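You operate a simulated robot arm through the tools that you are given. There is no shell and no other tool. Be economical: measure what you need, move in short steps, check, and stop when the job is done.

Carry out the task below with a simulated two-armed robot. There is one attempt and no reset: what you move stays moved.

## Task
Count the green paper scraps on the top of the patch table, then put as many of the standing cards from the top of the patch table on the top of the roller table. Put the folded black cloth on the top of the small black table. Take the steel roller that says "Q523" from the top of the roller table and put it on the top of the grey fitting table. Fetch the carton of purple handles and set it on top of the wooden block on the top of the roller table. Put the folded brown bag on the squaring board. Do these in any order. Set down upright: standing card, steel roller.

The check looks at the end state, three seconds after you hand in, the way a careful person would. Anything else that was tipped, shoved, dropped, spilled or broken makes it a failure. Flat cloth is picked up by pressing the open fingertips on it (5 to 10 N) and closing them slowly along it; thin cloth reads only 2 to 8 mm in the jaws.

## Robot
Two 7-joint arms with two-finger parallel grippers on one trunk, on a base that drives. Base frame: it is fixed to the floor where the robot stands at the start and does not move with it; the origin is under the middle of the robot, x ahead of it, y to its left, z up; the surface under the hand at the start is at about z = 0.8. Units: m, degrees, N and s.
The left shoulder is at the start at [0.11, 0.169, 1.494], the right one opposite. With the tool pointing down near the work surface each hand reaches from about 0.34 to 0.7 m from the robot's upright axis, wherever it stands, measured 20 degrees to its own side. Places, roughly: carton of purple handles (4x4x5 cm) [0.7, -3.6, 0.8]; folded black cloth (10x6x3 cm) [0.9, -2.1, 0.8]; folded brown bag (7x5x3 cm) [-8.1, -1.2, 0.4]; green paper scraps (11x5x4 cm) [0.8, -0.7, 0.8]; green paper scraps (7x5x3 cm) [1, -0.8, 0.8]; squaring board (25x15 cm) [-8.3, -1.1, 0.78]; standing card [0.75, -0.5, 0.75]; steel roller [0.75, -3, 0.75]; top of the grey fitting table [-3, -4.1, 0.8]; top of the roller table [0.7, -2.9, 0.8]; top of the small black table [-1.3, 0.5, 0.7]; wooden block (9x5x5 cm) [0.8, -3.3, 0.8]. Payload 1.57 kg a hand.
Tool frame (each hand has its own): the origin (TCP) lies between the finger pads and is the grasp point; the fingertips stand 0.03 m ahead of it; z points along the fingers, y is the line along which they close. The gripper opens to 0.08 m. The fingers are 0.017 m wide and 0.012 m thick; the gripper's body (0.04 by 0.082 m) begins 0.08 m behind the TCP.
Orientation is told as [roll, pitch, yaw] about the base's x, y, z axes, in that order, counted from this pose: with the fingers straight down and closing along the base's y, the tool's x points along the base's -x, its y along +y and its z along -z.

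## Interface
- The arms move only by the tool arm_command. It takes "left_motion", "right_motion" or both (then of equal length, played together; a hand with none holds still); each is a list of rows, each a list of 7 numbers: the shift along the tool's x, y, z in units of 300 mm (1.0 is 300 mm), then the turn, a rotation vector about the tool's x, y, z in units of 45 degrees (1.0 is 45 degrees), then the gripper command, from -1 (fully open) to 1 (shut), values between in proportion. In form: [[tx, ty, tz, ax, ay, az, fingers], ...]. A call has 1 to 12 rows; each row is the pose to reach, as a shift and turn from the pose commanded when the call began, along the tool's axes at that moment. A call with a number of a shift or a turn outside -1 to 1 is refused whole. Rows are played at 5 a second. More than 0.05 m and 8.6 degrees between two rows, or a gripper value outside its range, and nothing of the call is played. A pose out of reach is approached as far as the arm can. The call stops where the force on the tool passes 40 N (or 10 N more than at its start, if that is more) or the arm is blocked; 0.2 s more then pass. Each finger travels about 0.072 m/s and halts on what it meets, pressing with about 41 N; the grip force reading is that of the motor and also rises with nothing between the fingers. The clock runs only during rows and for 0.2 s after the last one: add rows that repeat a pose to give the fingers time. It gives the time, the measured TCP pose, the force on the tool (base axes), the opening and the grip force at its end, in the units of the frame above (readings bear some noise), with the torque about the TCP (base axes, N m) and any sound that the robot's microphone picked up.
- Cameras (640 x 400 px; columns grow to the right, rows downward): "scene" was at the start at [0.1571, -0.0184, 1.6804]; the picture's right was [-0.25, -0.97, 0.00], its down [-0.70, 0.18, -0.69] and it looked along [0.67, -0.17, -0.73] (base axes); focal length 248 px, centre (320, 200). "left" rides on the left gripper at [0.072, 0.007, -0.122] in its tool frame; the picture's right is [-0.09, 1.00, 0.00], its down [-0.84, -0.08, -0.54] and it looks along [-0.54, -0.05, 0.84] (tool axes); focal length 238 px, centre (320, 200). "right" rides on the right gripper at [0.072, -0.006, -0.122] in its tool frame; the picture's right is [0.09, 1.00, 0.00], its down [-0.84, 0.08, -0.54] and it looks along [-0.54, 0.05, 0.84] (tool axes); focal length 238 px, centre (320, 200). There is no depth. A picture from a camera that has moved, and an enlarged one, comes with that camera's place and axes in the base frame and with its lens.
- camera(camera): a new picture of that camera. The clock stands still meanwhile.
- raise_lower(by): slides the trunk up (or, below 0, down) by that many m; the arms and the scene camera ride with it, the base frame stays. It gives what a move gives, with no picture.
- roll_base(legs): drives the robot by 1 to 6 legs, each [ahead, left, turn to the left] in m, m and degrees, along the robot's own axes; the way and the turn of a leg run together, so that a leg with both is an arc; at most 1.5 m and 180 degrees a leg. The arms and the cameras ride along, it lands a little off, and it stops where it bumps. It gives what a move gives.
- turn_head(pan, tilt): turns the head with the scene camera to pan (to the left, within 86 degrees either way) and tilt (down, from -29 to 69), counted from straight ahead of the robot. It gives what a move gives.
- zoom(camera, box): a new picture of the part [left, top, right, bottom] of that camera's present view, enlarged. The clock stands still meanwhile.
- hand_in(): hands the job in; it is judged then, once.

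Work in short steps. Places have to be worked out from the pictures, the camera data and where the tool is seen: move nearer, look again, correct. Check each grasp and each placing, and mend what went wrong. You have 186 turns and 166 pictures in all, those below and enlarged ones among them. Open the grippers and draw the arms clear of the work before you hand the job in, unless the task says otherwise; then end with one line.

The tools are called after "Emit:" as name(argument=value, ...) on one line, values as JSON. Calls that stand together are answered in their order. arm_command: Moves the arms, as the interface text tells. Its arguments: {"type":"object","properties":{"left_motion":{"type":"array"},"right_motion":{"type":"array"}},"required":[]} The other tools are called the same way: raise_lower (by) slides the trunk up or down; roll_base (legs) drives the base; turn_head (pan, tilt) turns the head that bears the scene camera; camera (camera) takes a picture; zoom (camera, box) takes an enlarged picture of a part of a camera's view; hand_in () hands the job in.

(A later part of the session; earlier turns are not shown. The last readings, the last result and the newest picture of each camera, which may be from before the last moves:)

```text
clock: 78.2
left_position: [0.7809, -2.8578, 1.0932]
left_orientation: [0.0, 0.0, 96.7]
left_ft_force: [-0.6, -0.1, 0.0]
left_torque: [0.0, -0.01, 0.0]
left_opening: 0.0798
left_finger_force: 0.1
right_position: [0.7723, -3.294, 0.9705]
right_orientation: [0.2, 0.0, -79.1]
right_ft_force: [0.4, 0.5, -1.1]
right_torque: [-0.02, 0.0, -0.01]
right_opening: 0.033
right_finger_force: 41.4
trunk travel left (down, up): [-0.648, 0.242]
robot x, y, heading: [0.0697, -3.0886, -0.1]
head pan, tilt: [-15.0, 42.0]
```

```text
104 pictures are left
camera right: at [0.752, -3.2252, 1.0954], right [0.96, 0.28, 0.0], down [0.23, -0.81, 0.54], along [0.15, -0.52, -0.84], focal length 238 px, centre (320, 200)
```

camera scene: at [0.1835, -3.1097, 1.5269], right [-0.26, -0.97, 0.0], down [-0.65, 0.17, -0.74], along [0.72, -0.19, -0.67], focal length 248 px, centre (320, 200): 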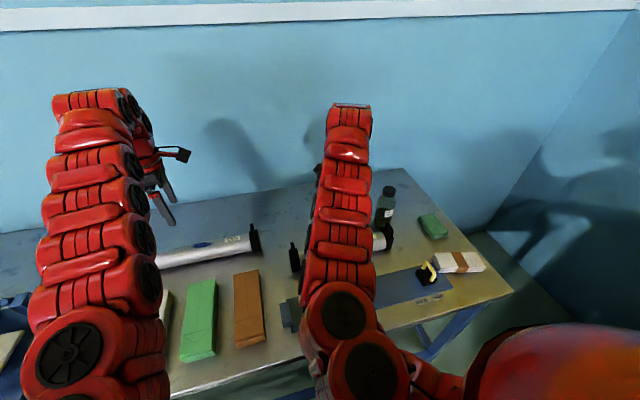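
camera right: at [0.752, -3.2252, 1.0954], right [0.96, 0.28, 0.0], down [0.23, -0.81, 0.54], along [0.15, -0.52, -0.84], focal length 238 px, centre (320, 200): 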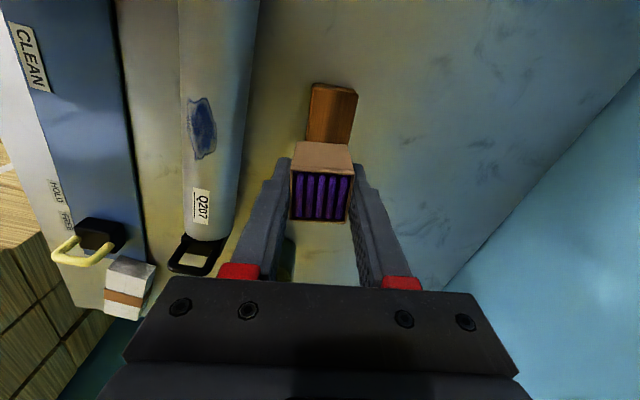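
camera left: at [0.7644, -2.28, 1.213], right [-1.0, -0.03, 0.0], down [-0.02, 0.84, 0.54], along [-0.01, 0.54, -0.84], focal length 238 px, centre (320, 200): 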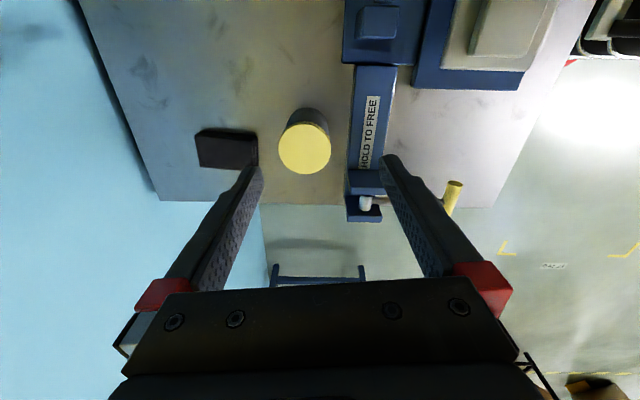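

Emit:
arm_command(right_motion=[[-0.005, 0.027, 0.06, 0, 0, 0, 0.25], [-0.01, 0.03, 0.14, 0, 0, 0, 0.25], [-0.01, 0.03, 0.21, 0, 0, 0, 0.25]])

Emit:
camera(camera="right")

Emit:
camera(camera="scene")

```text
clock: 79.0
left_position: [0.7818, -2.8582, 1.0924]
left_orientation: [-0.1, -0.2, 96.8]
left_ft_force: [-0.1, 0.5, 0.3]
left_torque: [0.0, 0.0, 0.01]
left_opening: 0.08
left_finger_force: 0.0
right_position: [0.7818, -3.2957, 0.9094]
right_orientation: [0.0, 0.0, -79.0]
right_ft_force: [0.5, -0.6, -1.4]
right_torque: [-0.01, 0.05, -0.03]
right_opening: 0.0328
right_finger_force: 41.0
trunk travel left (down, up): [-0.648, 0.242]
robot x, y, heading: [0.0715, -3.0886, 0.3]
head pan, tilt: [-15.0, 42.0]
```

```text
103 pictures are left
camera right: at [0.7606, -3.2278, 1.0327], right [0.96, 0.28, 0.0], down [0.23, -0.81, 0.54], along [0.15, -0.52, -0.84], focal length 238 px, centre (320, 200)
```

right: 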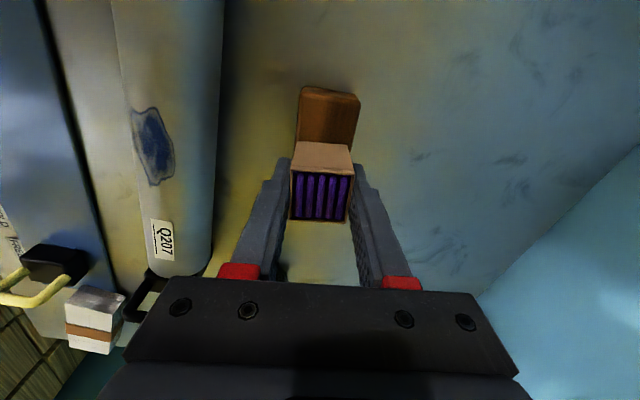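

```text
102 pictures are left
camera scene: at [0.232, -3.1098, 1.5268], right [-0.26, -0.97, 0.0], down [-0.65, 0.17, -0.74], along [0.72, -0.19, -0.67], focal length 248 px, centre (320, 200)
```

scene: 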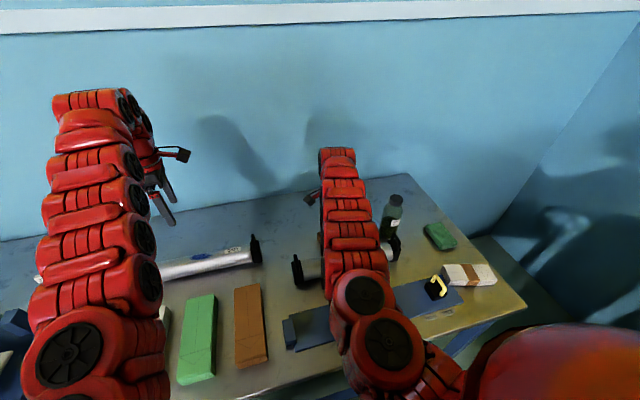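

Centred over the block. Lower in small steps to contact.

Emit:
arm_command(right_motion=[[0, 0, 0.03, 0, 0, 0, 0.25], [0, 0, 0.055, 0, 0, 0, 0.25], [0, 0, 0.068, 0, 0, 0, 0.25], [0, 0, 0.076, 0, 0, 0, 0.25]])

```text
clock: 80.0
left_position: [0.781, -2.8584, 1.0918]
left_orientation: [0.0, -0.2, 96.8]
left_ft_force: [0.5, -0.2, 0.3]
left_torque: [0.02, 0.01, -0.02]
left_opening: 0.0798
left_finger_force: 0.1
right_position: [0.7824, -3.2962, 0.8873]
right_orientation: [0.2, -0.1, -79.1]
right_ft_force: [0.2, -0.2, 0.2]
right_torque: [-0.01, 0.01, -0.01]
right_opening: 0.0332
right_finger_force: 40.7
trunk travel left (down, up): [-0.648, 0.242]
robot x, y, heading: [0.0694, -3.0886, 0.2]
head pan, tilt: [-15.0, 42.0]
```

Emit:
arm_command(right_motion=[[0, 0, 0.005, 0, 0, 0, 0.25], [0, 0, 0.01, 0, 0, 0, 0.25], [0, 0, 0.013, 0, 0, 0, 0.25]])

```text
clock: 80.8
left_position: [0.7808, -2.8569, 1.0926]
left_orientation: [0.0, 0.0, 96.8]
left_ft_force: [-0.4, 0.0, 0.1]
left_torque: [0.01, 0.0, 0.04]
left_opening: 0.0799
left_finger_force: 0.0
right_position: [0.7831, -3.2953, 0.8821]
right_orientation: [0.2, -0.1, -79.1]
right_ft_force: [-0.6, 0.8, -0.6]
right_torque: [-0.03, 0.04, 0.02]
right_opening: 0.0333
right_finger_force: 41.0
trunk travel left (down, up): [-0.648, 0.242]
robot x, y, heading: [0.0718, -3.0897, 0.2]
head pan, tilt: [-15.0, 42.0]
```

Emit:
arm_command(right_motion=[[0, 0, 0.005, 0, 0, 0, 0.25], [0, 0, 0.009, 0, 0, 0, 0.25]])

```text
clock: 81.5
left_position: [0.7814, -2.8577, 1.0912]
left_orientation: [0.0, 0.0, 96.7]
left_ft_force: [-0.2, -0.6, 0.7]
left_torque: [-0.02, -0.03, -0.02]
left_opening: 0.08
left_finger_force: 0.1
right_position: [0.7821, -3.2953, 0.8798]
right_orientation: [0.2, -0.1, -79.0]
right_ft_force: [-0.1, -0.1, -0.7]
right_torque: [-0.02, -0.02, 0.04]
right_opening: 0.0333
right_finger_force: 40.9
trunk travel left (down, up): [-0.648, 0.242]
robot x, y, heading: [0.0701, -3.0886, 0.4]
head pan, tilt: [-15.0, 42.0]
```

Emit:
arm_command(right_motion=[[0, 0, 0.005, 0, 0, 0, 0.25], [0, 0, 0.01, 0, 0, 0, 0.25]])

Emit:
camera(camera="right")

```text
clock: 82.0
left_position: [0.78, -2.8573, 1.0916]
left_orientation: [0.0, 0.0, 96.9]
left_ft_force: [-0.4, -0.6, -0.3]
left_torque: [0.01, 0.0, 0.02]
left_opening: 0.0801
left_finger_force: 0.0
right_position: [0.7829, -3.2962, 0.8772]
right_orientation: [0.2, -0.1, -79.1]
right_ft_force: [-0.2, -0.3, 0.1]
right_torque: [-0.01, -0.01, -0.01]
right_opening: 0.0331
right_finger_force: 41.2
trunk travel left (down, up): [-0.648, 0.242]
robot x, y, heading: [0.0692, -3.0919, 0.2]
head pan, tilt: [-15.0, 42.0]
```

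```text
101 pictures are left
camera right: at [0.762, -3.2273, 1.0007], right [0.96, 0.28, 0.0], down [0.23, -0.81, 0.54], along [0.15, -0.52, -0.84], focal length 238 px, centre (320, 200)
```

right: 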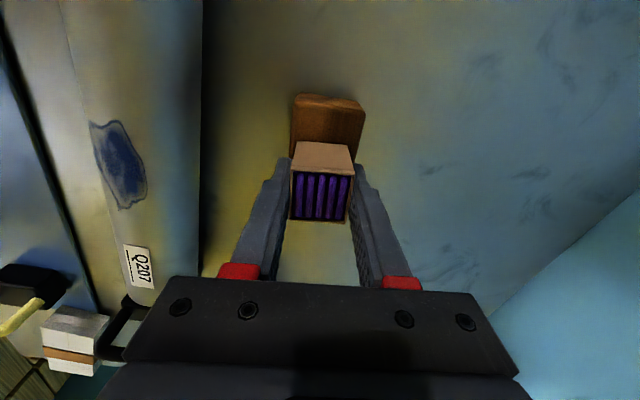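

Emit:
arm_command(right_motion=[[0, 0, 0.005, 0, 0, 0, 0.25], [0, 0, 0.01, 0, 0, 0, 0.25], [0, 0, 0.015, 0, 0, 0, 0.25]])

```text
clock: 82.8
left_position: [0.7799, -2.8573, 1.0932]
left_orientation: [-0.1, -0.1, 96.8]
left_ft_force: [-0.3, 0.3, 0.2]
left_torque: [0.0, 0.03, 0.0]
left_opening: 0.0802
left_finger_force: 0.0
right_position: [0.7829, -3.2947, 0.8747]
right_orientation: [0.4, -0.2, -79.1]
right_ft_force: [1.3, -0.6, 11.3]
right_torque: [-0.04, 0.11, 0.01]
right_opening: 0.0334
right_finger_force: 41.0
trunk travel left (down, up): [-0.648, 0.242]
robot x, y, heading: [0.0694, -3.0879, -0.2]
head pan, tilt: [-15.0, 42.0]
```

Contact (11 N). Release and lift.

Emit:
arm_command(right_motion=[[0, 0, -0.002, 0, 0, 0, 0.1], [0, 0, -0.003, 0, 0, 0, -0.1], [0, 0, -0.003, 0, 0, 0, -0.4], [0, 0, -0.003, 0, 0, 0, -1], [0, 0, -0.003, 0, 0, 0, -1], [0, 0, -0.12, 0, 0, 0, -1], [0, 0, -0.24, 0, 0, 0, -1], [0, 0, -0.36, 0, 0, 0, -1]])

Emit:
camera(camera="right")

Emit:
camera(camera="left")

```text
clock: 84.7
left_position: [0.781, -2.8568, 1.0913]
left_orientation: [-0.1, -0.1, 96.9]
left_ft_force: [0.6, -0.2, 0.0]
left_torque: [0.0, -0.02, 0.06]
left_opening: 0.0802
left_finger_force: 0.1
right_position: [0.7806, -3.2957, 0.9806]
right_orientation: [0.4, -0.1, -79.0]
right_ft_force: [0.8, 0.2, -0.2]
right_torque: [0.0, -0.01, -0.02]
right_opening: 0.0801
right_finger_force: 0.0
trunk travel left (down, up): [-0.648, 0.242]
robot x, y, heading: [0.0751, -3.0866, -0.1]
head pan, tilt: [-15.0, 42.0]
```

```text
100 pictures are left
camera right: at [0.7592, -3.2278, 1.1046], right [0.96, 0.28, 0.01], down [0.23, -0.81, 0.54], along [0.16, -0.52, -0.84], focal length 238 px, centre (320, 200)
```

right: 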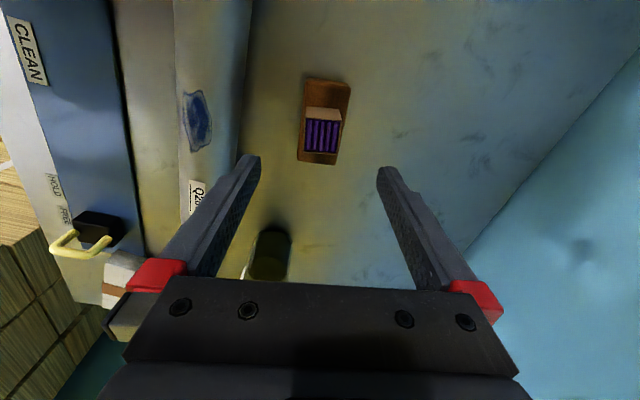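

```text
99 pictures are left
camera left: at [0.7822, -2.9299, 1.2132], right [-1.0, -0.03, 0.0], down [-0.02, 0.84, 0.54], along [-0.01, 0.54, -0.84], focal length 238 px, centre (320, 200)
```

left: 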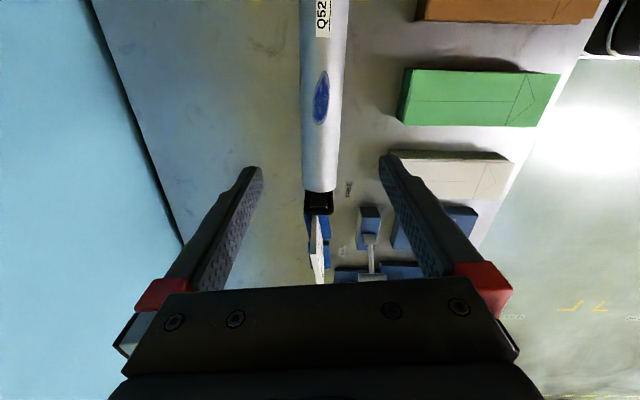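

Carton sits on the block. Roller Q523 lies along y at x≈0.78, centre y≈-2.855. I'll carry it in the right hand (left is needed for the cloth): raise a bit and shift the base left 0.44.

Emit:
raise_lower(by=0.06)

Emit:
roll_base(legs=[[0, 0.44, 0]])

Emit:
arm_command(right_motion=[[0, 0, 0, 0, 0, 0.13, -1], [0, 0, 0, 0, 0, 0.26, -1]])

Emit:
camera(camera="right")

Emit:
camera(camera="scene")

```text
clock: 85.7
left_position: [0.7813, -2.8568, 1.1517]
left_orientation: [0.0, -0.2, 96.8]
left_ft_force: [0.3, -0.4, -1.2]
left_torque: [-0.02, 0.02, 0.01]
left_opening: 0.0798
left_finger_force: 0.0
right_position: [0.7817, -3.2962, 1.0387]
right_orientation: [0.2, -0.2, -79.1]
right_ft_force: [0.5, 0.6, 1.1]
right_torque: [0.0, -0.01, 0.0]
right_opening: 0.08
right_finger_force: 0.0
trunk travel left (down, up): [-0.708, 0.182]
robot x, y, heading: [0.0715, -3.09, 0.0]
head pan, tilt: [-15.0, 42.0]
```

```text
clock: 88.3
left_position: [0.7839, -2.4259, 1.152]
left_orientation: [0.0, -0.2, 96.2]
left_ft_force: [-1.0, 0.5, -0.1]
left_torque: [0.0, 0.0, -0.02]
left_opening: 0.0799
left_finger_force: 0.0
right_position: [0.7794, -2.8647, 1.0395]
right_orientation: [0.2, 0.0, -79.7]
right_ft_force: [-0.7, 0.1, 0.1]
right_torque: [-0.02, 0.01, 0.0]
right_opening: 0.0801
right_finger_force: 0.1
trunk travel left (down, up): [-0.708, 0.182]
robot x, y, heading: [0.0726, -2.652, -0.7]
head pan, tilt: [-15.0, 42.0]
```

```text
clock: 88.9
left_position: [0.7837, -2.4249, 1.1517]
left_orientation: [0.0, -0.1, 96.3]
left_ft_force: [0.7, 0.3, -0.3]
left_torque: [-0.02, -0.02, 0.02]
left_opening: 0.08
left_finger_force: 0.0
right_position: [0.7793, -2.8646, 1.04]
right_orientation: [0.2, 0.0, -91.5]
right_ft_force: [0.8, 0.4, 0.3]
right_torque: [-0.01, -0.02, 0.01]
right_opening: 0.08
right_finger_force: 0.1
trunk travel left (down, up): [-0.708, 0.182]
robot x, y, heading: [0.0715, -2.6477, -0.7]
head pan, tilt: [-15.0, 42.0]
```

```text
98 pictures are left
camera right: at [0.7747, -2.7928, 1.1639], right [1.0, 0.07, 0.0], down [0.05, -0.84, 0.54], along [0.04, -0.54, -0.84], focal length 238 px, centre (320, 200)
```

right: 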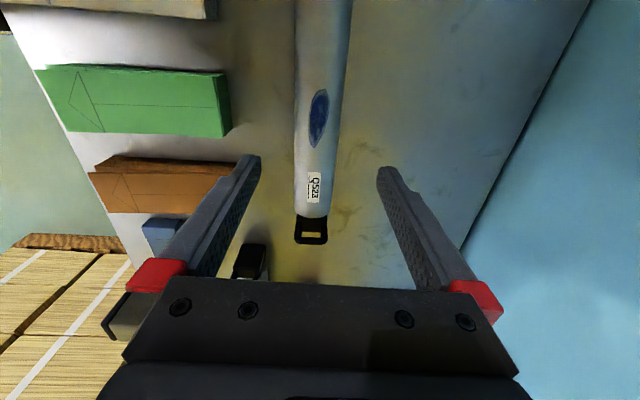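

```text
97 pictures are left
camera scene: at [0.2332, -2.6709, 1.5869], right [-0.27, -0.96, 0.0], down [-0.64, 0.18, -0.74], along [0.72, -0.2, -0.67], focal length 248 px, centre (320, 200)
```

scene: 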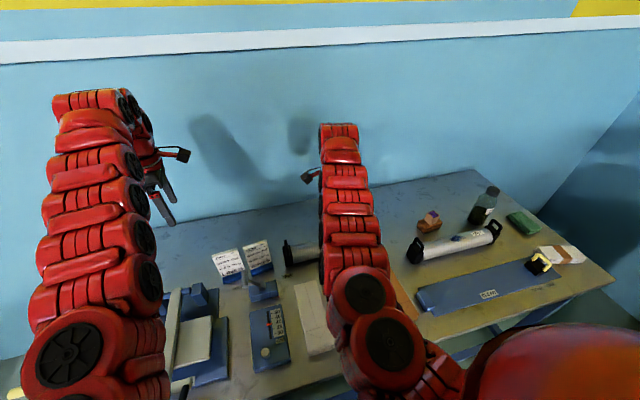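

Roller axis at x≈0.78, centre y≈-2.876. Adjust yaw +2.8° and y, then descend partway and check.

Emit:
arm_command(right_motion=[[-0.02, 0, 0.1, 0, 0, -0.03, -1], [-0.04, 0, 0.2, 0, 0, -0.062, -1], [-0.04, 0, 0.33, 0, 0, -0.062, -1]])

Emit:
camera(camera="right")

```text
clock: 89.7
left_position: [0.7859, -2.4243, 1.1508]
left_orientation: [0.0, -0.1, 96.2]
left_ft_force: [-0.4, -0.6, -1.4]
left_torque: [0.02, 0.0, 0.0]
left_opening: 0.0799
left_finger_force: 0.1
right_position: [0.7794, -2.8771, 0.9369]
right_orientation: [0.2, 0.1, -88.6]
right_ft_force: [-0.5, -0.6, 1.2]
right_torque: [0.03, 0.04, -0.05]
right_opening: 0.08
right_finger_force: 0.1
trunk travel left (down, up): [-0.708, 0.182]
robot x, y, heading: [0.0719, -2.6521, -0.4]
head pan, tilt: [-15.0, 42.0]
```

```text
96 pictures are left
camera right: at [0.7708, -2.8064, 1.0611], right [0.99, 0.12, 0.0], down [0.1, -0.83, 0.54], along [0.07, -0.54, -0.84], focal length 238 px, centre (320, 200)
```

right: 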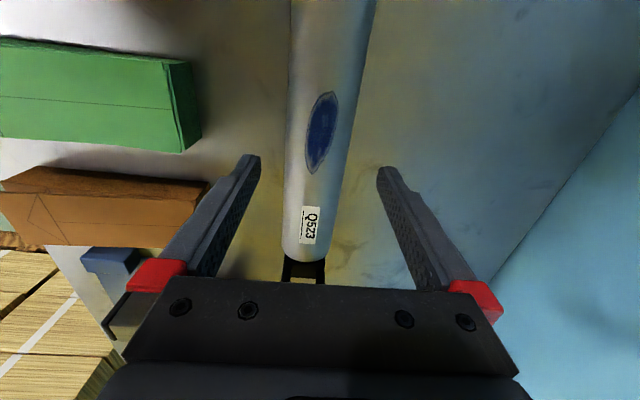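

Aligned. Descend to z≈0.85, then step carefully.

Emit:
arm_command(right_motion=[[0, 0, 0.1, 0, 0, 0, -1], [0, 0, 0.2, 0, 0, 0, -1], [0, 0, 0.29, 0, 0, 0, -1]])

Emit:
camera(camera="right")

```text
clock: 90.5
left_position: [0.7848, -2.4248, 1.1529]
left_orientation: [-0.1, -0.1, 96.2]
left_ft_force: [-1.7, 0.7, 0.0]
left_torque: [-0.02, 0.0, 0.01]
left_opening: 0.0801
left_finger_force: 0.0
right_position: [0.7777, -2.8749, 0.8532]
right_orientation: [0.2, 0.0, -88.5]
right_ft_force: [0.2, -0.8, -0.2]
right_torque: [0.04, 0.0, 0.03]
right_opening: 0.0801
right_finger_force: 0.0
right hand out of reach, approached as far as the arm can: row 3
trunk travel left (down, up): [-0.708, 0.182]
robot x, y, heading: [0.073, -2.6513, -0.6]
head pan, tilt: [-15.0, 42.0]
```

```text
95 pictures are left
camera right: at [0.7682, -2.8043, 0.9773], right [0.99, 0.12, 0.0], down [0.1, -0.83, 0.54], along [0.07, -0.54, -0.84], focal length 238 px, centre (320, 200)
```

right: 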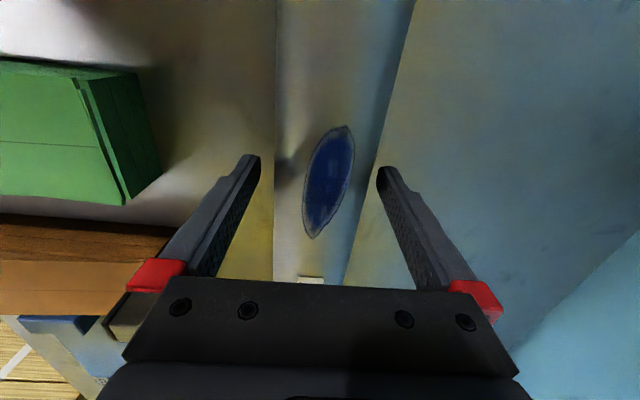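

Emit:
raise_lower(by=-0.014)

Emit:
arm_command(right_motion=[[0, 0.01, 0, 0, 0, 0, -1], [0, 0.01, 0, 0, 0, 0, -0.4], [0, 0.01, 0, 0, 0, 0, 0], [0, 0.01, 0, 0, 0, 0, 0.6], [0, 0.01, 0, 0, 0, 0, 1], [0, 0.01, 0, 0, 0, 0, 1], [0, 0.01, 0, 0, 0, 0, 1]])

Emit:
camera(camera="right")

```text
clock: 91.1
left_position: [0.7843, -2.4251, 1.1387]
left_orientation: [0.0, 0.0, 96.2]
left_ft_force: [0.0, 0.3, -0.1]
left_torque: [0.0, -0.03, -0.04]
left_opening: 0.0802
left_finger_force: 0.1
right_position: [0.777, -2.8745, 0.8397]
right_orientation: [0.1, 0.1, -88.6]
right_ft_force: [-0.8, -0.8, 0.5]
right_torque: [0.03, 0.02, 0.0]
right_opening: 0.0803
right_finger_force: 0.1
trunk travel left (down, up): [-0.694, 0.196]
robot x, y, heading: [0.0736, -2.6504, -0.5]
head pan, tilt: [-15.0, 42.0]
```

```text
clock: 92.7
left_position: [0.7856, -2.4247, 1.1378]
left_orientation: [0.0, -0.1, 96.1]
left_ft_force: [-0.1, 1.0, -0.2]
left_torque: [0.0, 0.0, -0.02]
left_opening: 0.0801
left_finger_force: 0.0
right_position: [0.7786, -2.8741, 0.84]
right_orientation: [0.1, 0.0, -88.5]
right_ft_force: [2.6, 2.6, 0.8]
right_torque: [0.16, -0.09, -0.41]
right_opening: 0.0605
right_finger_force: 41.4
trunk travel left (down, up): [-0.694, 0.196]
robot x, y, heading: [0.0723, -2.647, -0.4]
head pan, tilt: [-15.0, 42.0]
```

```text
94 pictures are left
camera right: at [0.7693, -2.8034, 0.9637], right [0.99, 0.12, 0.0], down [0.1, -0.83, 0.54], along [0.07, -0.54, -0.84], focal length 238 px, centre (320, 200)
```

right: 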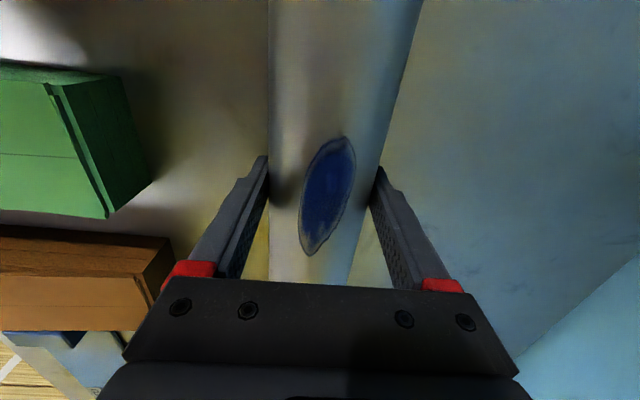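

Gripped the 60 mm tube. Lift slowly via the trunk and check.

Emit:
raise_lower(by=0.04)

Emit:
camera(camera="right")

Emit:
camera(camera="scene")

```text
clock: 93.6
left_position: [0.786, -2.4249, 1.1755]
left_orientation: [0.1, -0.1, 96.2]
left_ft_force: [0.4, 0.1, -0.1]
left_torque: [-0.02, 0.03, 0.02]
left_opening: 0.0799
left_finger_force: 0.2
right_position: [0.7798, -2.8756, 0.8777]
right_orientation: [0.1, 0.1, -88.6]
right_ft_force: [-0.5, 0.5, -13.2]
right_torque: [-0.07, 0.02, -0.01]
right_opening: 0.0608
right_finger_force: 41.3
trunk travel left (down, up): [-0.734, 0.156]
robot x, y, heading: [0.074, -2.649, -0.6]
head pan, tilt: [-15.0, 42.0]
```

```text
93 pictures are left
camera right: at [0.7705, -2.8044, 1.0018], right [0.99, 0.12, 0.0], down [0.1, -0.83, 0.54], along [0.06, -0.54, -0.84], focal length 238 px, centre (320, 200)
```

right: 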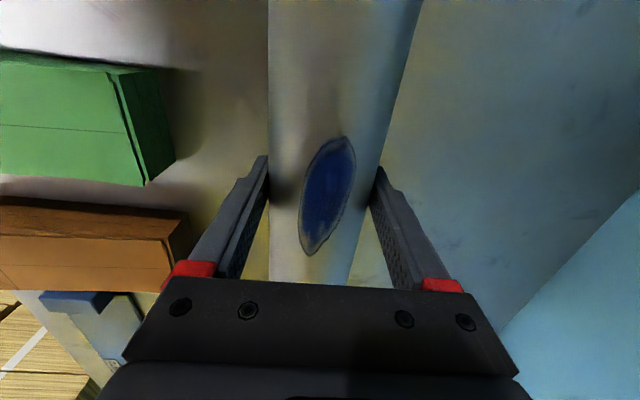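

```text
92 pictures are left
camera scene: at [0.2365, -2.6723, 1.6124], right [-0.27, -0.96, 0.0], down [-0.65, 0.18, -0.74], along [0.71, -0.2, -0.67], focal length 248 px, centre (320, 200)
```

scene: 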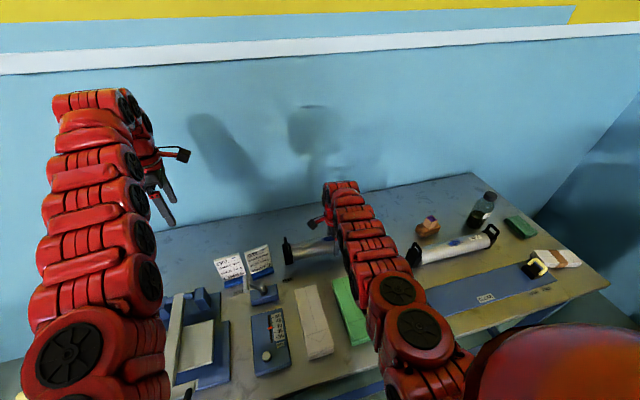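

Roller lifts level (13 N). Raise further, back away from the table, move left to face the gap, checking as I go.

Emit:
raise_lower(by=0.14)

Emit:
roll_base(legs=[[-0.5, 0, 0.5]])

Emit:
turn_head(pan=70, tilt=30)

Emit:
camera(camera="scene")

```text
clock: 95.2
left_position: [0.7878, -2.4254, 1.3156]
left_orientation: [0.1, -0.2, 96.2]
left_ft_force: [1.0, -1.0, -0.1]
left_torque: [0.0, 0.01, 0.01]
left_opening: 0.08
left_finger_force: 0.0
right_position: [0.7795, -2.8747, 1.0183]
right_orientation: [0.2, 0.0, -88.6]
right_ft_force: [-0.3, -0.1, -14.1]
right_torque: [-0.11, -0.01, 0.01]
right_opening: 0.0608
right_finger_force: 40.3
trunk travel left (down, up): [-0.874, 0.016]
robot x, y, heading: [0.0708, -2.6496, -0.8]
head pan, tilt: [-15.0, 42.0]
```

```text
clock: 98.2
left_position: [0.2887, -2.4145, 1.3172]
left_orientation: [0.1, -0.1, 96.9]
left_ft_force: [0.0, -0.2, -0.4]
left_torque: [0.0, -0.01, -0.01]
left_opening: 0.0798
left_finger_force: 0.0
right_position: [0.2872, -2.8652, 1.0193]
right_orientation: [0.1, 0.0, -87.7]
right_ft_force: [0.3, -0.1, -13.1]
right_torque: [-0.09, -0.02, 0.02]
right_opening: 0.0604
right_finger_force: 41.7
trunk travel left (down, up): [-0.874, 0.016]
robot x, y, heading: [-0.4204, -2.6489, 0.2]
head pan, tilt: [-15.0, 42.0]
```

```text
clock: 99.8
left_position: [0.288, -2.4149, 1.3177]
left_orientation: [0.0, -0.2, 97.0]
left_ft_force: [0.1, 0.3, 0.1]
left_torque: [0.02, 0.02, 0.0]
left_opening: 0.0797
left_finger_force: 0.1
right_position: [0.2868, -2.864, 1.0201]
right_orientation: [0.1, -0.1, -87.7]
right_ft_force: [0.1, -0.5, -14.3]
right_torque: [-0.1, -0.02, 0.04]
right_opening: 0.0607
right_finger_force: 40.5
trunk travel left (down, up): [-0.874, 0.016]
robot x, y, heading: [-0.4242, -2.6458, 0.4]
head pan, tilt: [70.0, 30.0]
```

```text
91 pictures are left
camera scene: at [-0.3099, -2.5619, 1.771], right [0.94, -0.34, 0.0], down [-0.17, -0.47, -0.87], along [0.29, 0.81, -0.5], focal length 248 px, centre (320, 200)
```

scene: 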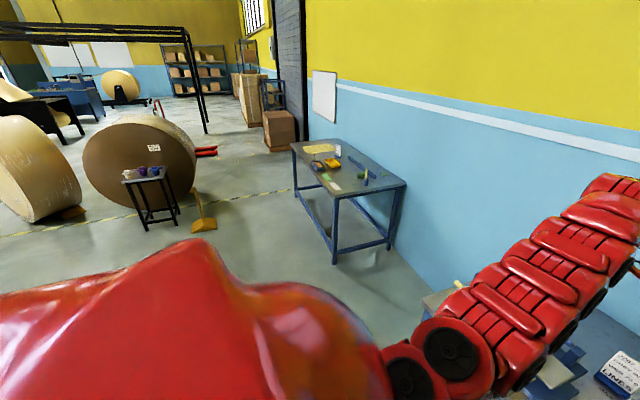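

Emit:
roll_base(legs=[[0, 1.2, 0], [0, 0, -90]])

Emit:
turn_head(pan=30, tilt=40)

Emit:
camera(camera="scene")

```text
clock: 109.5
left_position: [-0.2006, -2.1965, 1.3168]
left_orientation: [0.1, -0.1, 4.9]
left_ft_force: [0.2, -0.1, -1.0]
left_torque: [0.02, 0.03, 0.0]
left_opening: 0.08
left_finger_force: 0.1
right_position: [-0.6491, -2.1784, 1.0193]
right_orientation: [0.1, 0.0, -179.9]
right_ft_force: [1.1, -0.4, -14.0]
right_torque: [0.0, 0.12, 0.0]
right_opening: 0.0606
right_finger_force: 40.6
trunk travel left (down, up): [-0.874, 0.016]
robot x, y, heading: [-0.4083, -1.4804, -91.8]
head pan, tilt: [70.0, 30.0]
```

```text
clock: 110.6
left_position: [-0.2007, -2.1949, 1.3174]
left_orientation: [0.1, -0.1, 4.8]
left_ft_force: [-0.6, 0.2, 0.5]
left_torque: [-0.03, 0.02, 0.04]
left_opening: 0.0799
left_finger_force: 0.1
right_position: [-0.6501, -2.1778, 1.018]
right_orientation: [0.1, 0.0, -179.8]
right_ft_force: [0.5, 0.0, -13.6]
right_torque: [0.02, 0.07, 0.02]
right_opening: 0.0602
right_finger_force: 41.0
trunk travel left (down, up): [-0.874, 0.016]
robot x, y, heading: [-0.4085, -1.4733, -92.0]
head pan, tilt: [30.0, 40.0]
```

```text
90 pictures are left
camera scene: at [-0.3722, -1.6335, 1.7556], right [-0.88, -0.47, 0.0], down [-0.3, 0.57, -0.77], along [0.36, -0.67, -0.64], focal length 248 px, centre (320, 200)
```

scene: 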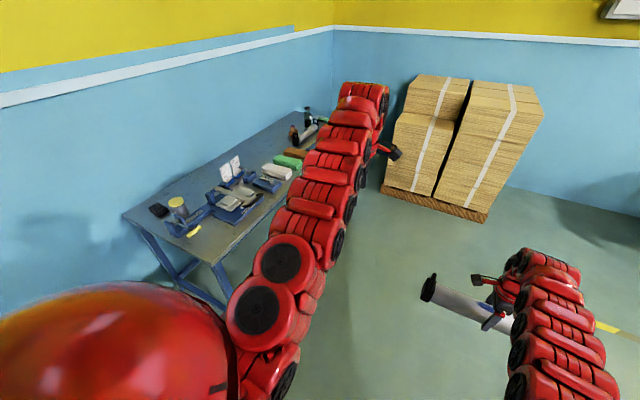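

Emit:
roll_base(legs=[[0.02, 1.08, 2]])

Emit:
camera(camera="left")

Emit:
camera(camera="scene")

```text
clock: 116.1
left_position: [0.8826, -2.2242, 1.3179]
left_orientation: [0.1, -0.1, 6.8]
left_ft_force: [0.0, 0.5, -0.6]
left_torque: [0.0, -0.01, -0.02]
left_opening: 0.0801
left_finger_force: 0.1
right_position: [0.4338, -2.2232, 1.018]
right_orientation: [0.1, 0.0, -177.9]
right_ft_force: [0.7, 0.2, -13.5]
right_torque: [-0.02, 0.09, -0.02]
right_opening: 0.0605
right_finger_force: 40.7
trunk travel left (down, up): [-0.874, 0.016]
robot x, y, heading: [0.6493, -1.5154, -90.2]
head pan, tilt: [30.0, 40.0]
```

```text
89 pictures are left
camera left: at [0.8105, -2.2269, 1.4378], right [-0.03, 1.0, 0.0], down [0.84, 0.02, 0.54], along [0.54, 0.02, -0.84], focal length 238 px, centre (320, 200)
```

left: 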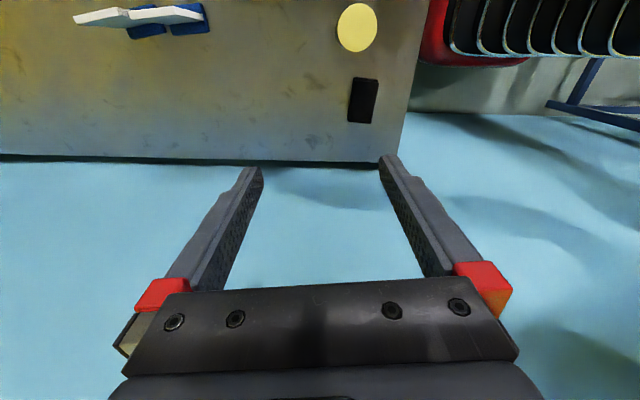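

```text
88 pictures are left
camera scene: at [0.6915, -1.6682, 1.7556], right [-0.87, -0.5, 0.0], down [-0.32, 0.56, -0.77], along [0.38, -0.66, -0.64], focal length 248 px, centre (320, 200)
```

scene: 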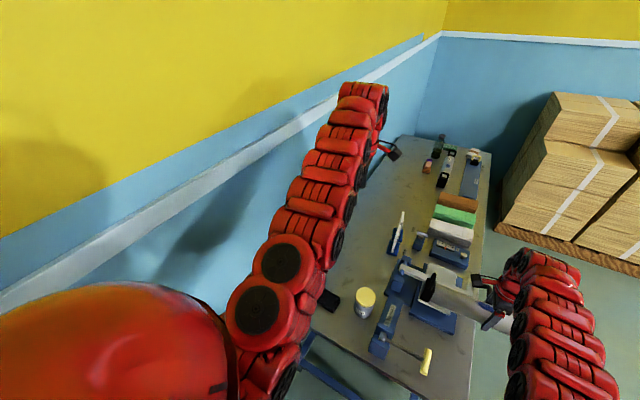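

Cloth centre ≈ (0.917,-2.119), long axis along x; left hand already closes along y. Move above it and descend partway.

Emit:
arm_command(left_motion=[[-0.03, 0.06, 0.1, 0, 0, 0.04, -1], [-0.06, 0.12, 0.2, 0, 0, 0.08, -1], [-0.1, 0.18, 0.32, 0, 0, 0.11, -1], [-0.13, 0.25, 0.44, 0, 0, 0.11, -1], [-0.153, 0.333, 0.56, 0, 0, 0.11, -1], [-0.153, 0.333, 0.7, 0, 0, 0.11, -1], [-0.153, 0.333, 0.86, 0, 0, 0.11, -1], [-0.153, 0.333, 1.0, 0, 0, 0.11, -1]])

Emit:
camera(camera="left")

```text
clock: 117.9
left_position: [0.9174, -2.1209, 1.0161]
left_orientation: [0.2, -0.2, 1.8]
left_ft_force: [-0.4, 0.0, 0.4]
left_torque: [-0.02, -0.03, -0.01]
left_opening: 0.0798
left_finger_force: 0.0
left hand out of reach, approached as far as the arm can: row 4, 5, 6
right_position: [0.4335, -2.222, 1.0193]
right_orientation: [0.1, 0.1, -177.9]
right_ft_force: [-0.3, 0.0, -13.5]
right_torque: [0.03, 0.04, 0.02]
right_opening: 0.0606
right_finger_force: 40.8
trunk travel left (down, up): [-0.874, 0.016]
robot x, y, heading: [0.6498, -1.5148, -89.9]
head pan, tilt: [30.0, 40.0]
```

```text
87 pictures are left
camera left: at [0.8456, -2.1173, 1.1375], right [0.06, 1.0, 0.0], down [0.84, -0.05, 0.54], along [0.54, -0.03, -0.84], focal length 238 px, centre (320, 200)
```

left: 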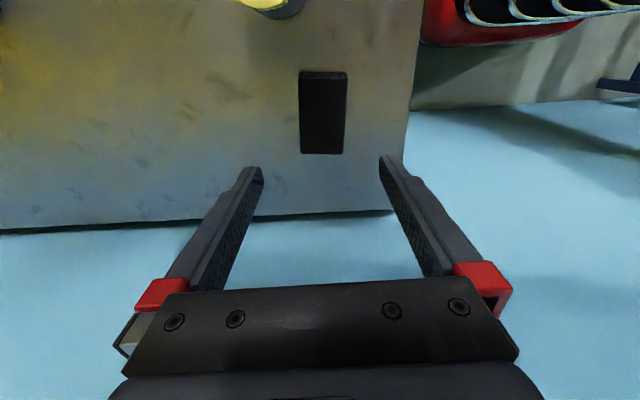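

Emit:
arm_command(left_motion=[[0, 0.01, 0.15, 0, 0, 0, -1], [0, 0.012, 0.3, 0, 0, 0, -1], [0, 0.012, 0.43, 0, 0, 0, -1], [0, 0.012, 0.52, 0, 0, 0, -1]])

Emit:
camera(camera="left")

```text
clock: 118.9
left_position: [0.9171, -2.112, 0.86]
left_orientation: [0.3, -0.1, 1.8]
left_ft_force: [1.0, 0.3, 0.1]
left_torque: [0.03, 0.0, 0.02]
left_opening: 0.0802
left_finger_force: 0.0
right_position: [0.4329, -2.2235, 1.0187]
right_orientation: [0.1, 0.0, -177.7]
right_ft_force: [0.0, 0.3, -13.6]
right_torque: [0.01, 0.09, -0.03]
right_opening: 0.0603
right_finger_force: 40.7
trunk travel left (down, up): [-0.874, 0.016]
robot x, y, heading: [0.6523, -1.5115, -89.8]
head pan, tilt: [30.0, 40.0]
```

```text
86 pictures are left
camera left: at [0.8445, -2.1094, 0.9811], right [0.06, 1.0, 0.01], down [0.84, -0.05, 0.54], along [0.54, -0.03, -0.84], focal length 238 px, centre (320, 200)
```

left: 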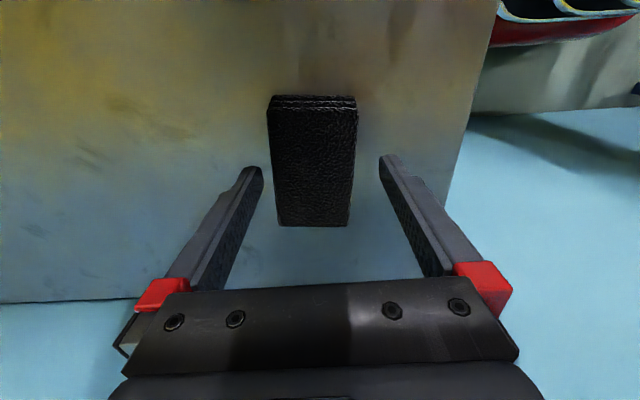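

Emit:
arm_command(left_motion=[[0, -0.012, 0.03, 0, 0, 0, -1], [0, -0.012, 0.06, 0, 0, 0, -1], [0, -0.012, 0.082, 0, 0, 0, -1]])

Emit:
arm_command(left_motion=[[0, 0, 0, 0, 0, 0, -0.6], [0, 0, 0, 0, 0, 0, -0.3], [0, 0, 0, 0, 0, 0, 0], [0, 0, 0, 0, 0, 0, 0.3], [0, 0, 0, 0, 0, 0, 0.6], [0, 0, 0, 0, 0, 0, 0.8], [0, 0, 0, 0, 0, 0, 1], [0, 0, 0, 0, 0, 0, 1]])

Emit:
camera(camera="left")

```text
clock: 119.7
left_position: [0.9167, -2.1192, 0.8388]
left_orientation: [0.0, -0.2, 1.8]
left_ft_force: [-0.3, 0.8, -0.1]
left_torque: [-0.04, 0.02, 0.0]
left_opening: 0.0799
left_finger_force: 0.1
right_position: [0.4348, -2.2219, 1.02]
right_orientation: [0.1, 0.0, -177.9]
right_ft_force: [-0.2, -0.6, -14.0]
right_torque: [0.01, 0.08, 0.01]
right_opening: 0.0603
right_finger_force: 41.3
trunk travel left (down, up): [-0.874, 0.016]
robot x, y, heading: [0.6527, -1.5126, -90.0]
head pan, tilt: [30.0, 40.0]
```

```text
clock: 121.5
left_position: [0.9172, -2.1192, 0.837]
left_orientation: [0.1, -0.2, 1.9]
left_ft_force: [-0.3, 0.8, -0.5]
left_torque: [0.02, 0.0, -0.02]
left_opening: 0.0601
left_finger_force: 41.2
right_position: [0.4347, -2.2221, 1.0185]
right_orientation: [0.1, 0.0, -177.8]
right_ft_force: [-0.6, 0.5, -13.1]
right_torque: [-0.01, 0.09, 0.01]
right_opening: 0.0606
right_finger_force: 41.1
trunk travel left (down, up): [-0.874, 0.016]
robot x, y, heading: [0.6491, -1.5161, -90.0]
head pan, tilt: [30.0, 40.0]
```

```text
85 pictures are left
camera left: at [0.8459, -2.1151, 0.9584], right [0.06, 1.0, 0.0], down [0.84, -0.05, 0.54], along [0.54, -0.03, -0.84], focal length 238 px, centre (320, 200)
```

left: 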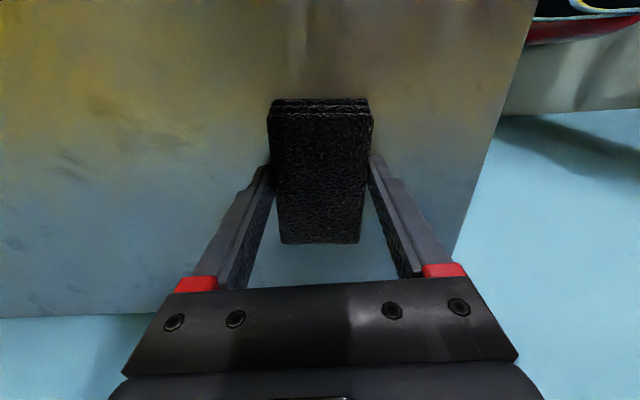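

The folded cloth is firm and gripped at 60 mm. Lift it.

Emit:
arm_command(left_motion=[[0, 0, -0.1, 0, 0, 0, 1], [0, 0, -0.22, 0, 0, 0, 1], [0, 0, -0.35, 0, 0, 0, 1], [0, 0, -0.48, 0, 0, 0, 1], [0, 0, -0.6, 0, 0, 0, 1], [0, 0, -0.73, 0, 0, 0, 1]])

Emit:
camera(camera="left")

```text
clock: 122.9
left_position: [0.917, -2.1269, 1.0548]
left_orientation: [0.3, 0.0, 2.0]
left_ft_force: [-0.5, 0.0, -1.1]
left_torque: [-0.02, 0.02, 0.01]
left_opening: 0.0598
left_finger_force: 41.0
left hand out of reach, approached as far as the arm can: row 6
right_position: [0.4349, -2.2218, 1.0183]
right_orientation: [0.2, 0.0, -177.8]
right_ft_force: [-1.0, 0.3, -14.2]
right_torque: [0.04, 0.08, 0.01]
right_opening: 0.0605
right_finger_force: 41.3
trunk travel left (down, up): [-0.874, 0.016]
robot x, y, heading: [0.6514, -1.5148, -89.7]
head pan, tilt: [30.0, 40.0]
```

```text
84 pictures are left
camera left: at [0.8453, -2.123, 1.1748], right [0.06, 1.0, 0.01], down [0.84, -0.05, 0.54], along [0.54, -0.03, -0.84], focal length 238 px, centre (320, 200)
```

left: 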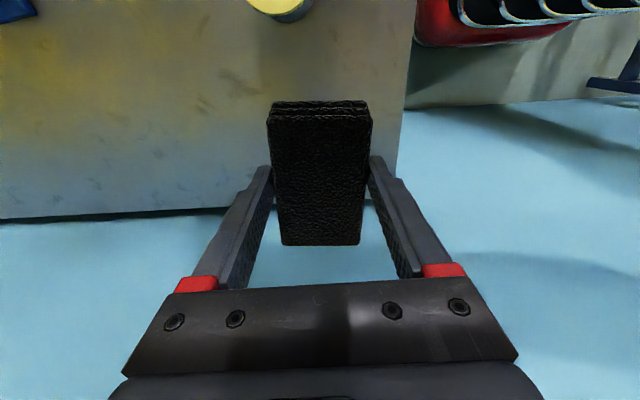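

Cloth held. Back out of the gap, turn round, and head toward the small black table.

Emit:
roll_base(legs=[[0, -1.2, 0], [0, 0, 179.8], [0.6, 0.65, 0]])

Emit:
turn_head(pan=0, tilt=35)

Emit:
camera(camera="scene")

```text
clock: 140.7
left_position: [-1.5538, -0.3824, 1.0542]
left_orientation: [0.2, 0.0, -174.4]
left_ft_force: [-0.7, 0.4, 0.9]
left_torque: [-0.01, 0.02, 0.02]
left_opening: 0.0588
left_finger_force: 41.1
right_position: [-1.0772, -0.2566, 1.019]
right_orientation: [0.1, -0.1, 5.7]
right_ft_force: [-0.7, 0.0, -14.0]
right_torque: [0.05, -0.05, -0.01]
right_opening: 0.0607
right_finger_force: 41.5
trunk travel left (down, up): [-0.874, 0.016]
robot x, y, heading: [-1.2475, -0.9788, 94.0]
head pan, tilt: [30.0, 40.0]
```

```text
clock: 141.6
left_position: [-1.5517, -0.3823, 1.053]
left_orientation: [0.2, -0.1, -174.4]
left_ft_force: [0.1, -1.3, -0.2]
left_torque: [0.01, 0.01, 0.0]
left_opening: 0.0589
left_finger_force: 41.3
right_position: [-1.0766, -0.2558, 1.0174]
right_orientation: [0.1, 0.1, 5.7]
right_ft_force: [-0.5, -1.4, -13.4]
right_torque: [0.0, -0.06, 0.01]
right_opening: 0.0604
right_finger_force: 40.7
trunk travel left (down, up): [-0.874, 0.016]
robot x, y, heading: [-1.2454, -0.9757, 93.8]
head pan, tilt: [0.0, 35.0]
```

```text
83 pictures are left
camera scene: at [-1.2583, -0.8051, 1.7631], right [1.0, 0.07, 0.0], down [0.04, -0.57, -0.82], along [-0.06, 0.82, -0.57], focal length 248 px, centre (320, 200)
```

scene: 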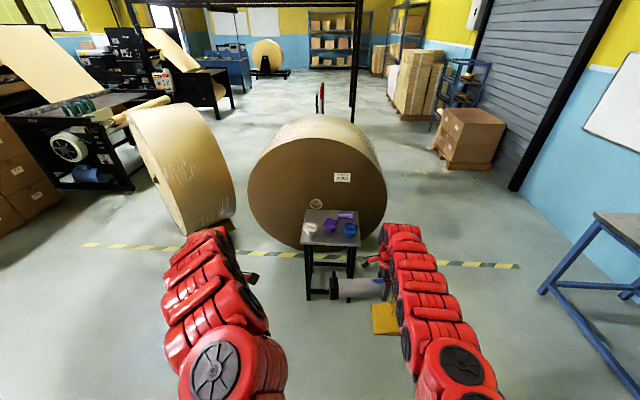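

Emit:
zoom(camera="scene", box=[280, 190, 400, 310])

```text
3.33 times, centred on (340, 250) of scene
camera zoom: at [-1.2583, -0.8051, 1.7631], right [1.0, 0.07, 0.0], down [0.04, -0.57, -0.82], along [-0.06, 0.82, -0.57], focal length 826 px, centre (253, 33)
```

zoom: 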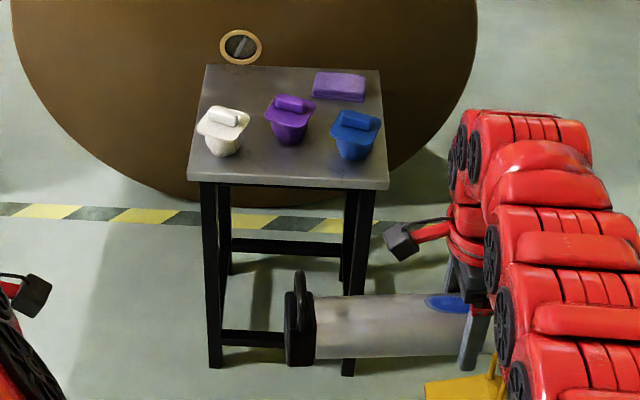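

Free place at the back-left of the black table, ≈(-1.345,0.51), table top z 0.70. Drive closer.

Emit:
roll_base(legs=[[0.82, 0, -4]])

Emit:
turn_head(pan=0, tilt=55)

Emit:
camera(camera="scene")

Emit:
camera(camera="left")

```text
clock: 146.1
left_position: [-1.5328, 0.4738, 1.0542]
left_orientation: [0.2, -0.1, -178.6]
left_ft_force: [0.1, -0.9, -0.9]
left_torque: [0.0, 0.02, -0.02]
left_opening: 0.0588
left_finger_force: 41.2
right_position: [-1.0478, 0.5648, 1.0189]
right_orientation: [0.1, 0.1, 1.5]
right_ft_force: [0.3, 0.2, -13.2]
right_torque: [-0.02, -0.05, 0.04]
right_opening: 0.0604
right_finger_force: 40.8
trunk travel left (down, up): [-0.874, 0.016]
robot x, y, heading: [-1.27, -0.1411, 89.5]
head pan, tilt: [0.0, 35.0]
```

```text
clock: 146.9
left_position: [-1.5329, 0.4756, 1.0548]
left_orientation: [0.3, -0.1, -178.7]
left_ft_force: [0.4, 0.3, -0.1]
left_torque: [-0.04, -0.01, 0.0]
left_opening: 0.0585
left_finger_force: 40.5
right_position: [-1.0484, 0.5651, 1.0181]
right_orientation: [0.0, -0.1, 1.6]
right_ft_force: [-0.6, -0.1, -12.4]
right_torque: [-0.05, -0.03, 0.02]
right_opening: 0.0606
right_finger_force: 41.4
trunk travel left (down, up): [-0.874, 0.016]
robot x, y, heading: [-1.272, -0.1412, 89.4]
head pan, tilt: [0.0, 55.0]
```

```text
81 pictures are left
camera scene: at [-1.2707, 0.016, 1.7349], right [1.0, -0.01, 0.0], down [-0.01, -0.82, -0.57], along [0.0, 0.57, -0.82], focal length 248 px, centre (320, 200)
```

scene: 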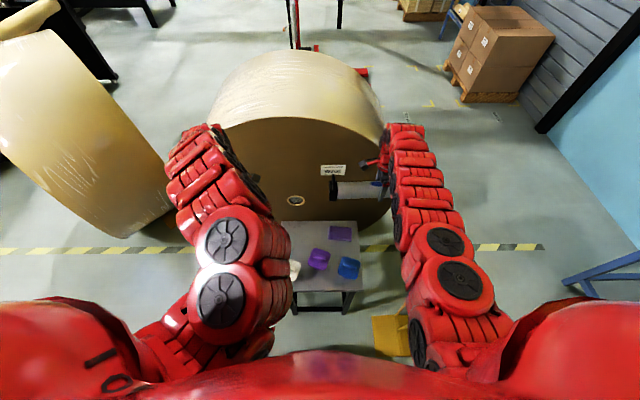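

```text
80 pictures are left
camera left: at [-1.4598, 0.4704, 1.1744], right [-0.07, -1.0, 0.0], down [-0.84, 0.06, 0.54], along [-0.54, 0.03, -0.84], focal length 238 px, centre (320, 200)
```

left: 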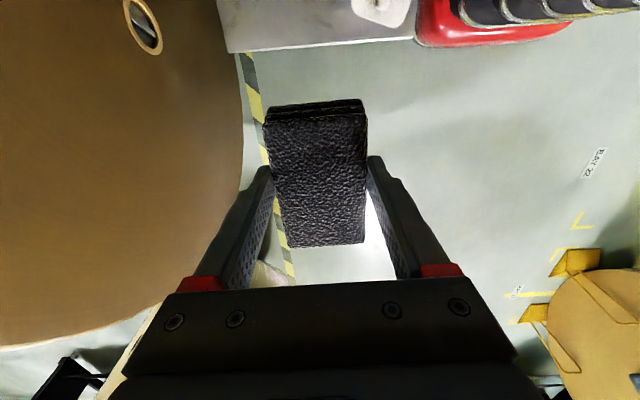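

The roller's end would be too close to the left hand over the table; first shift the right hand 0.13 to the right, then bring the cloth over the free spot.

Emit:
arm_command(right_motion=[[-0.1, 0, 0, 0, 0, 0, 1], [-0.2, -0.03, 0, 0, 0, 0, 1], [-0.3, -0.06, 0, 0, 0, 0, 1], [-0.43, -0.1, 0, 0, 0, 0, 1]])

Emit:
arm_command(left_motion=[[0.12, -0.03, 0, 0, 0, 0, 1], [0.24, -0.06, 0, 0, 0, 0, 1], [0.36, -0.09, 0, 0, 0, 0, 1], [0.48, -0.12, 0, 0, 0, 0, 1], [0.63, -0.12, 0, 0, 0, 0, 1], [0.63, -0.12, 0.15, 0, 0, 0, 1], [0.63, -0.12, 0.3, 0, 0, 0, 1], [0.63, -0.12, 0.45, 0, 0, 0, 1]])

Emit:
camera(camera="left")

Emit:
camera(camera="scene")

```text
clock: 147.9
left_position: [-1.5306, 0.4737, 1.0554]
left_orientation: [0.2, -0.2, -178.7]
left_ft_force: [-0.6, -0.5, -0.9]
left_torque: [-0.04, 0.04, -0.04]
left_opening: 0.0588
left_finger_force: 41.3
right_position: [-0.9162, 0.5385, 1.0187]
right_orientation: [0.1, 0.3, 1.7]
right_ft_force: [-1.7, 0.3, -13.3]
right_torque: [0.0, -0.12, 0.05]
right_opening: 0.0603
right_finger_force: 41.1
right hand out of reach, approached as far as the arm can: row 1
trunk travel left (down, up): [-0.874, 0.016]
robot x, y, heading: [-1.2723, -0.1383, 89.8]
head pan, tilt: [0.0, 55.0]
```

```text
clock: 149.7
left_position: [-1.3439, 0.5153, 0.9195]
left_orientation: [0.3, 0.0, -178.8]
left_ft_force: [-0.1, 0.4, -0.6]
left_torque: [0.0, -0.01, 0.01]
left_opening: 0.0587
left_finger_force: 40.9
right_position: [-0.9164, 0.5387, 1.0191]
right_orientation: [0.0, 0.0, 1.6]
right_ft_force: [0.3, 0.1, -13.8]
right_torque: [0.01, -0.07, 0.03]
right_opening: 0.0606
right_finger_force: 40.7
trunk travel left (down, up): [-0.874, 0.016]
robot x, y, heading: [-1.2717, -0.1371, 89.6]
head pan, tilt: [0.0, 55.0]
```

```text
79 pictures are left
camera left: at [-1.2717, 0.5102, 1.0403], right [-0.07, -1.0, 0.0], down [-0.84, 0.06, 0.54], along [-0.54, 0.03, -0.84], focal length 238 px, centre (320, 200)
```

left: 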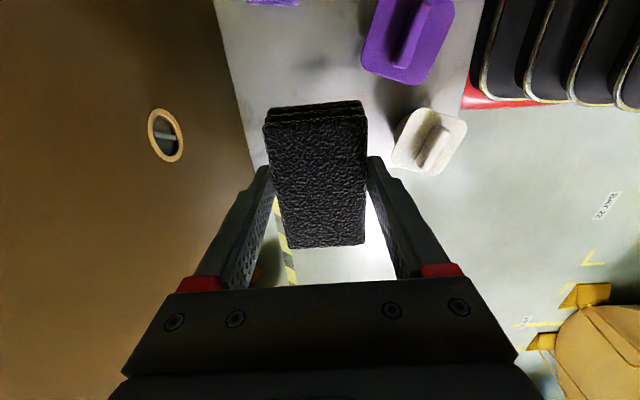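

```text
78 pictures are left
camera scene: at [-1.2706, 0.0157, 1.7349], right [1.0, -0.01, 0.0], down [-0.01, -0.82, -0.57], along [0.0, 0.57, -0.82], focal length 248 px, centre (320, 200)
```

scene: 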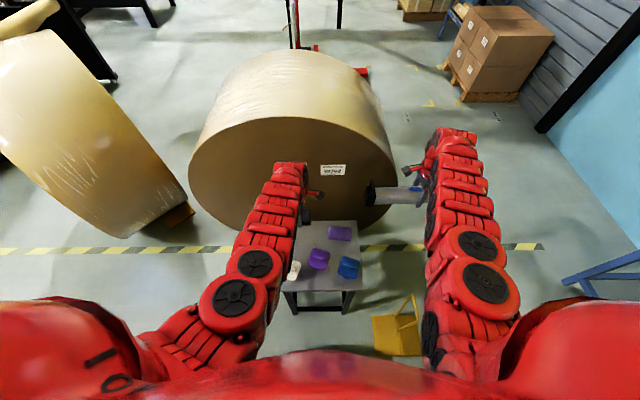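

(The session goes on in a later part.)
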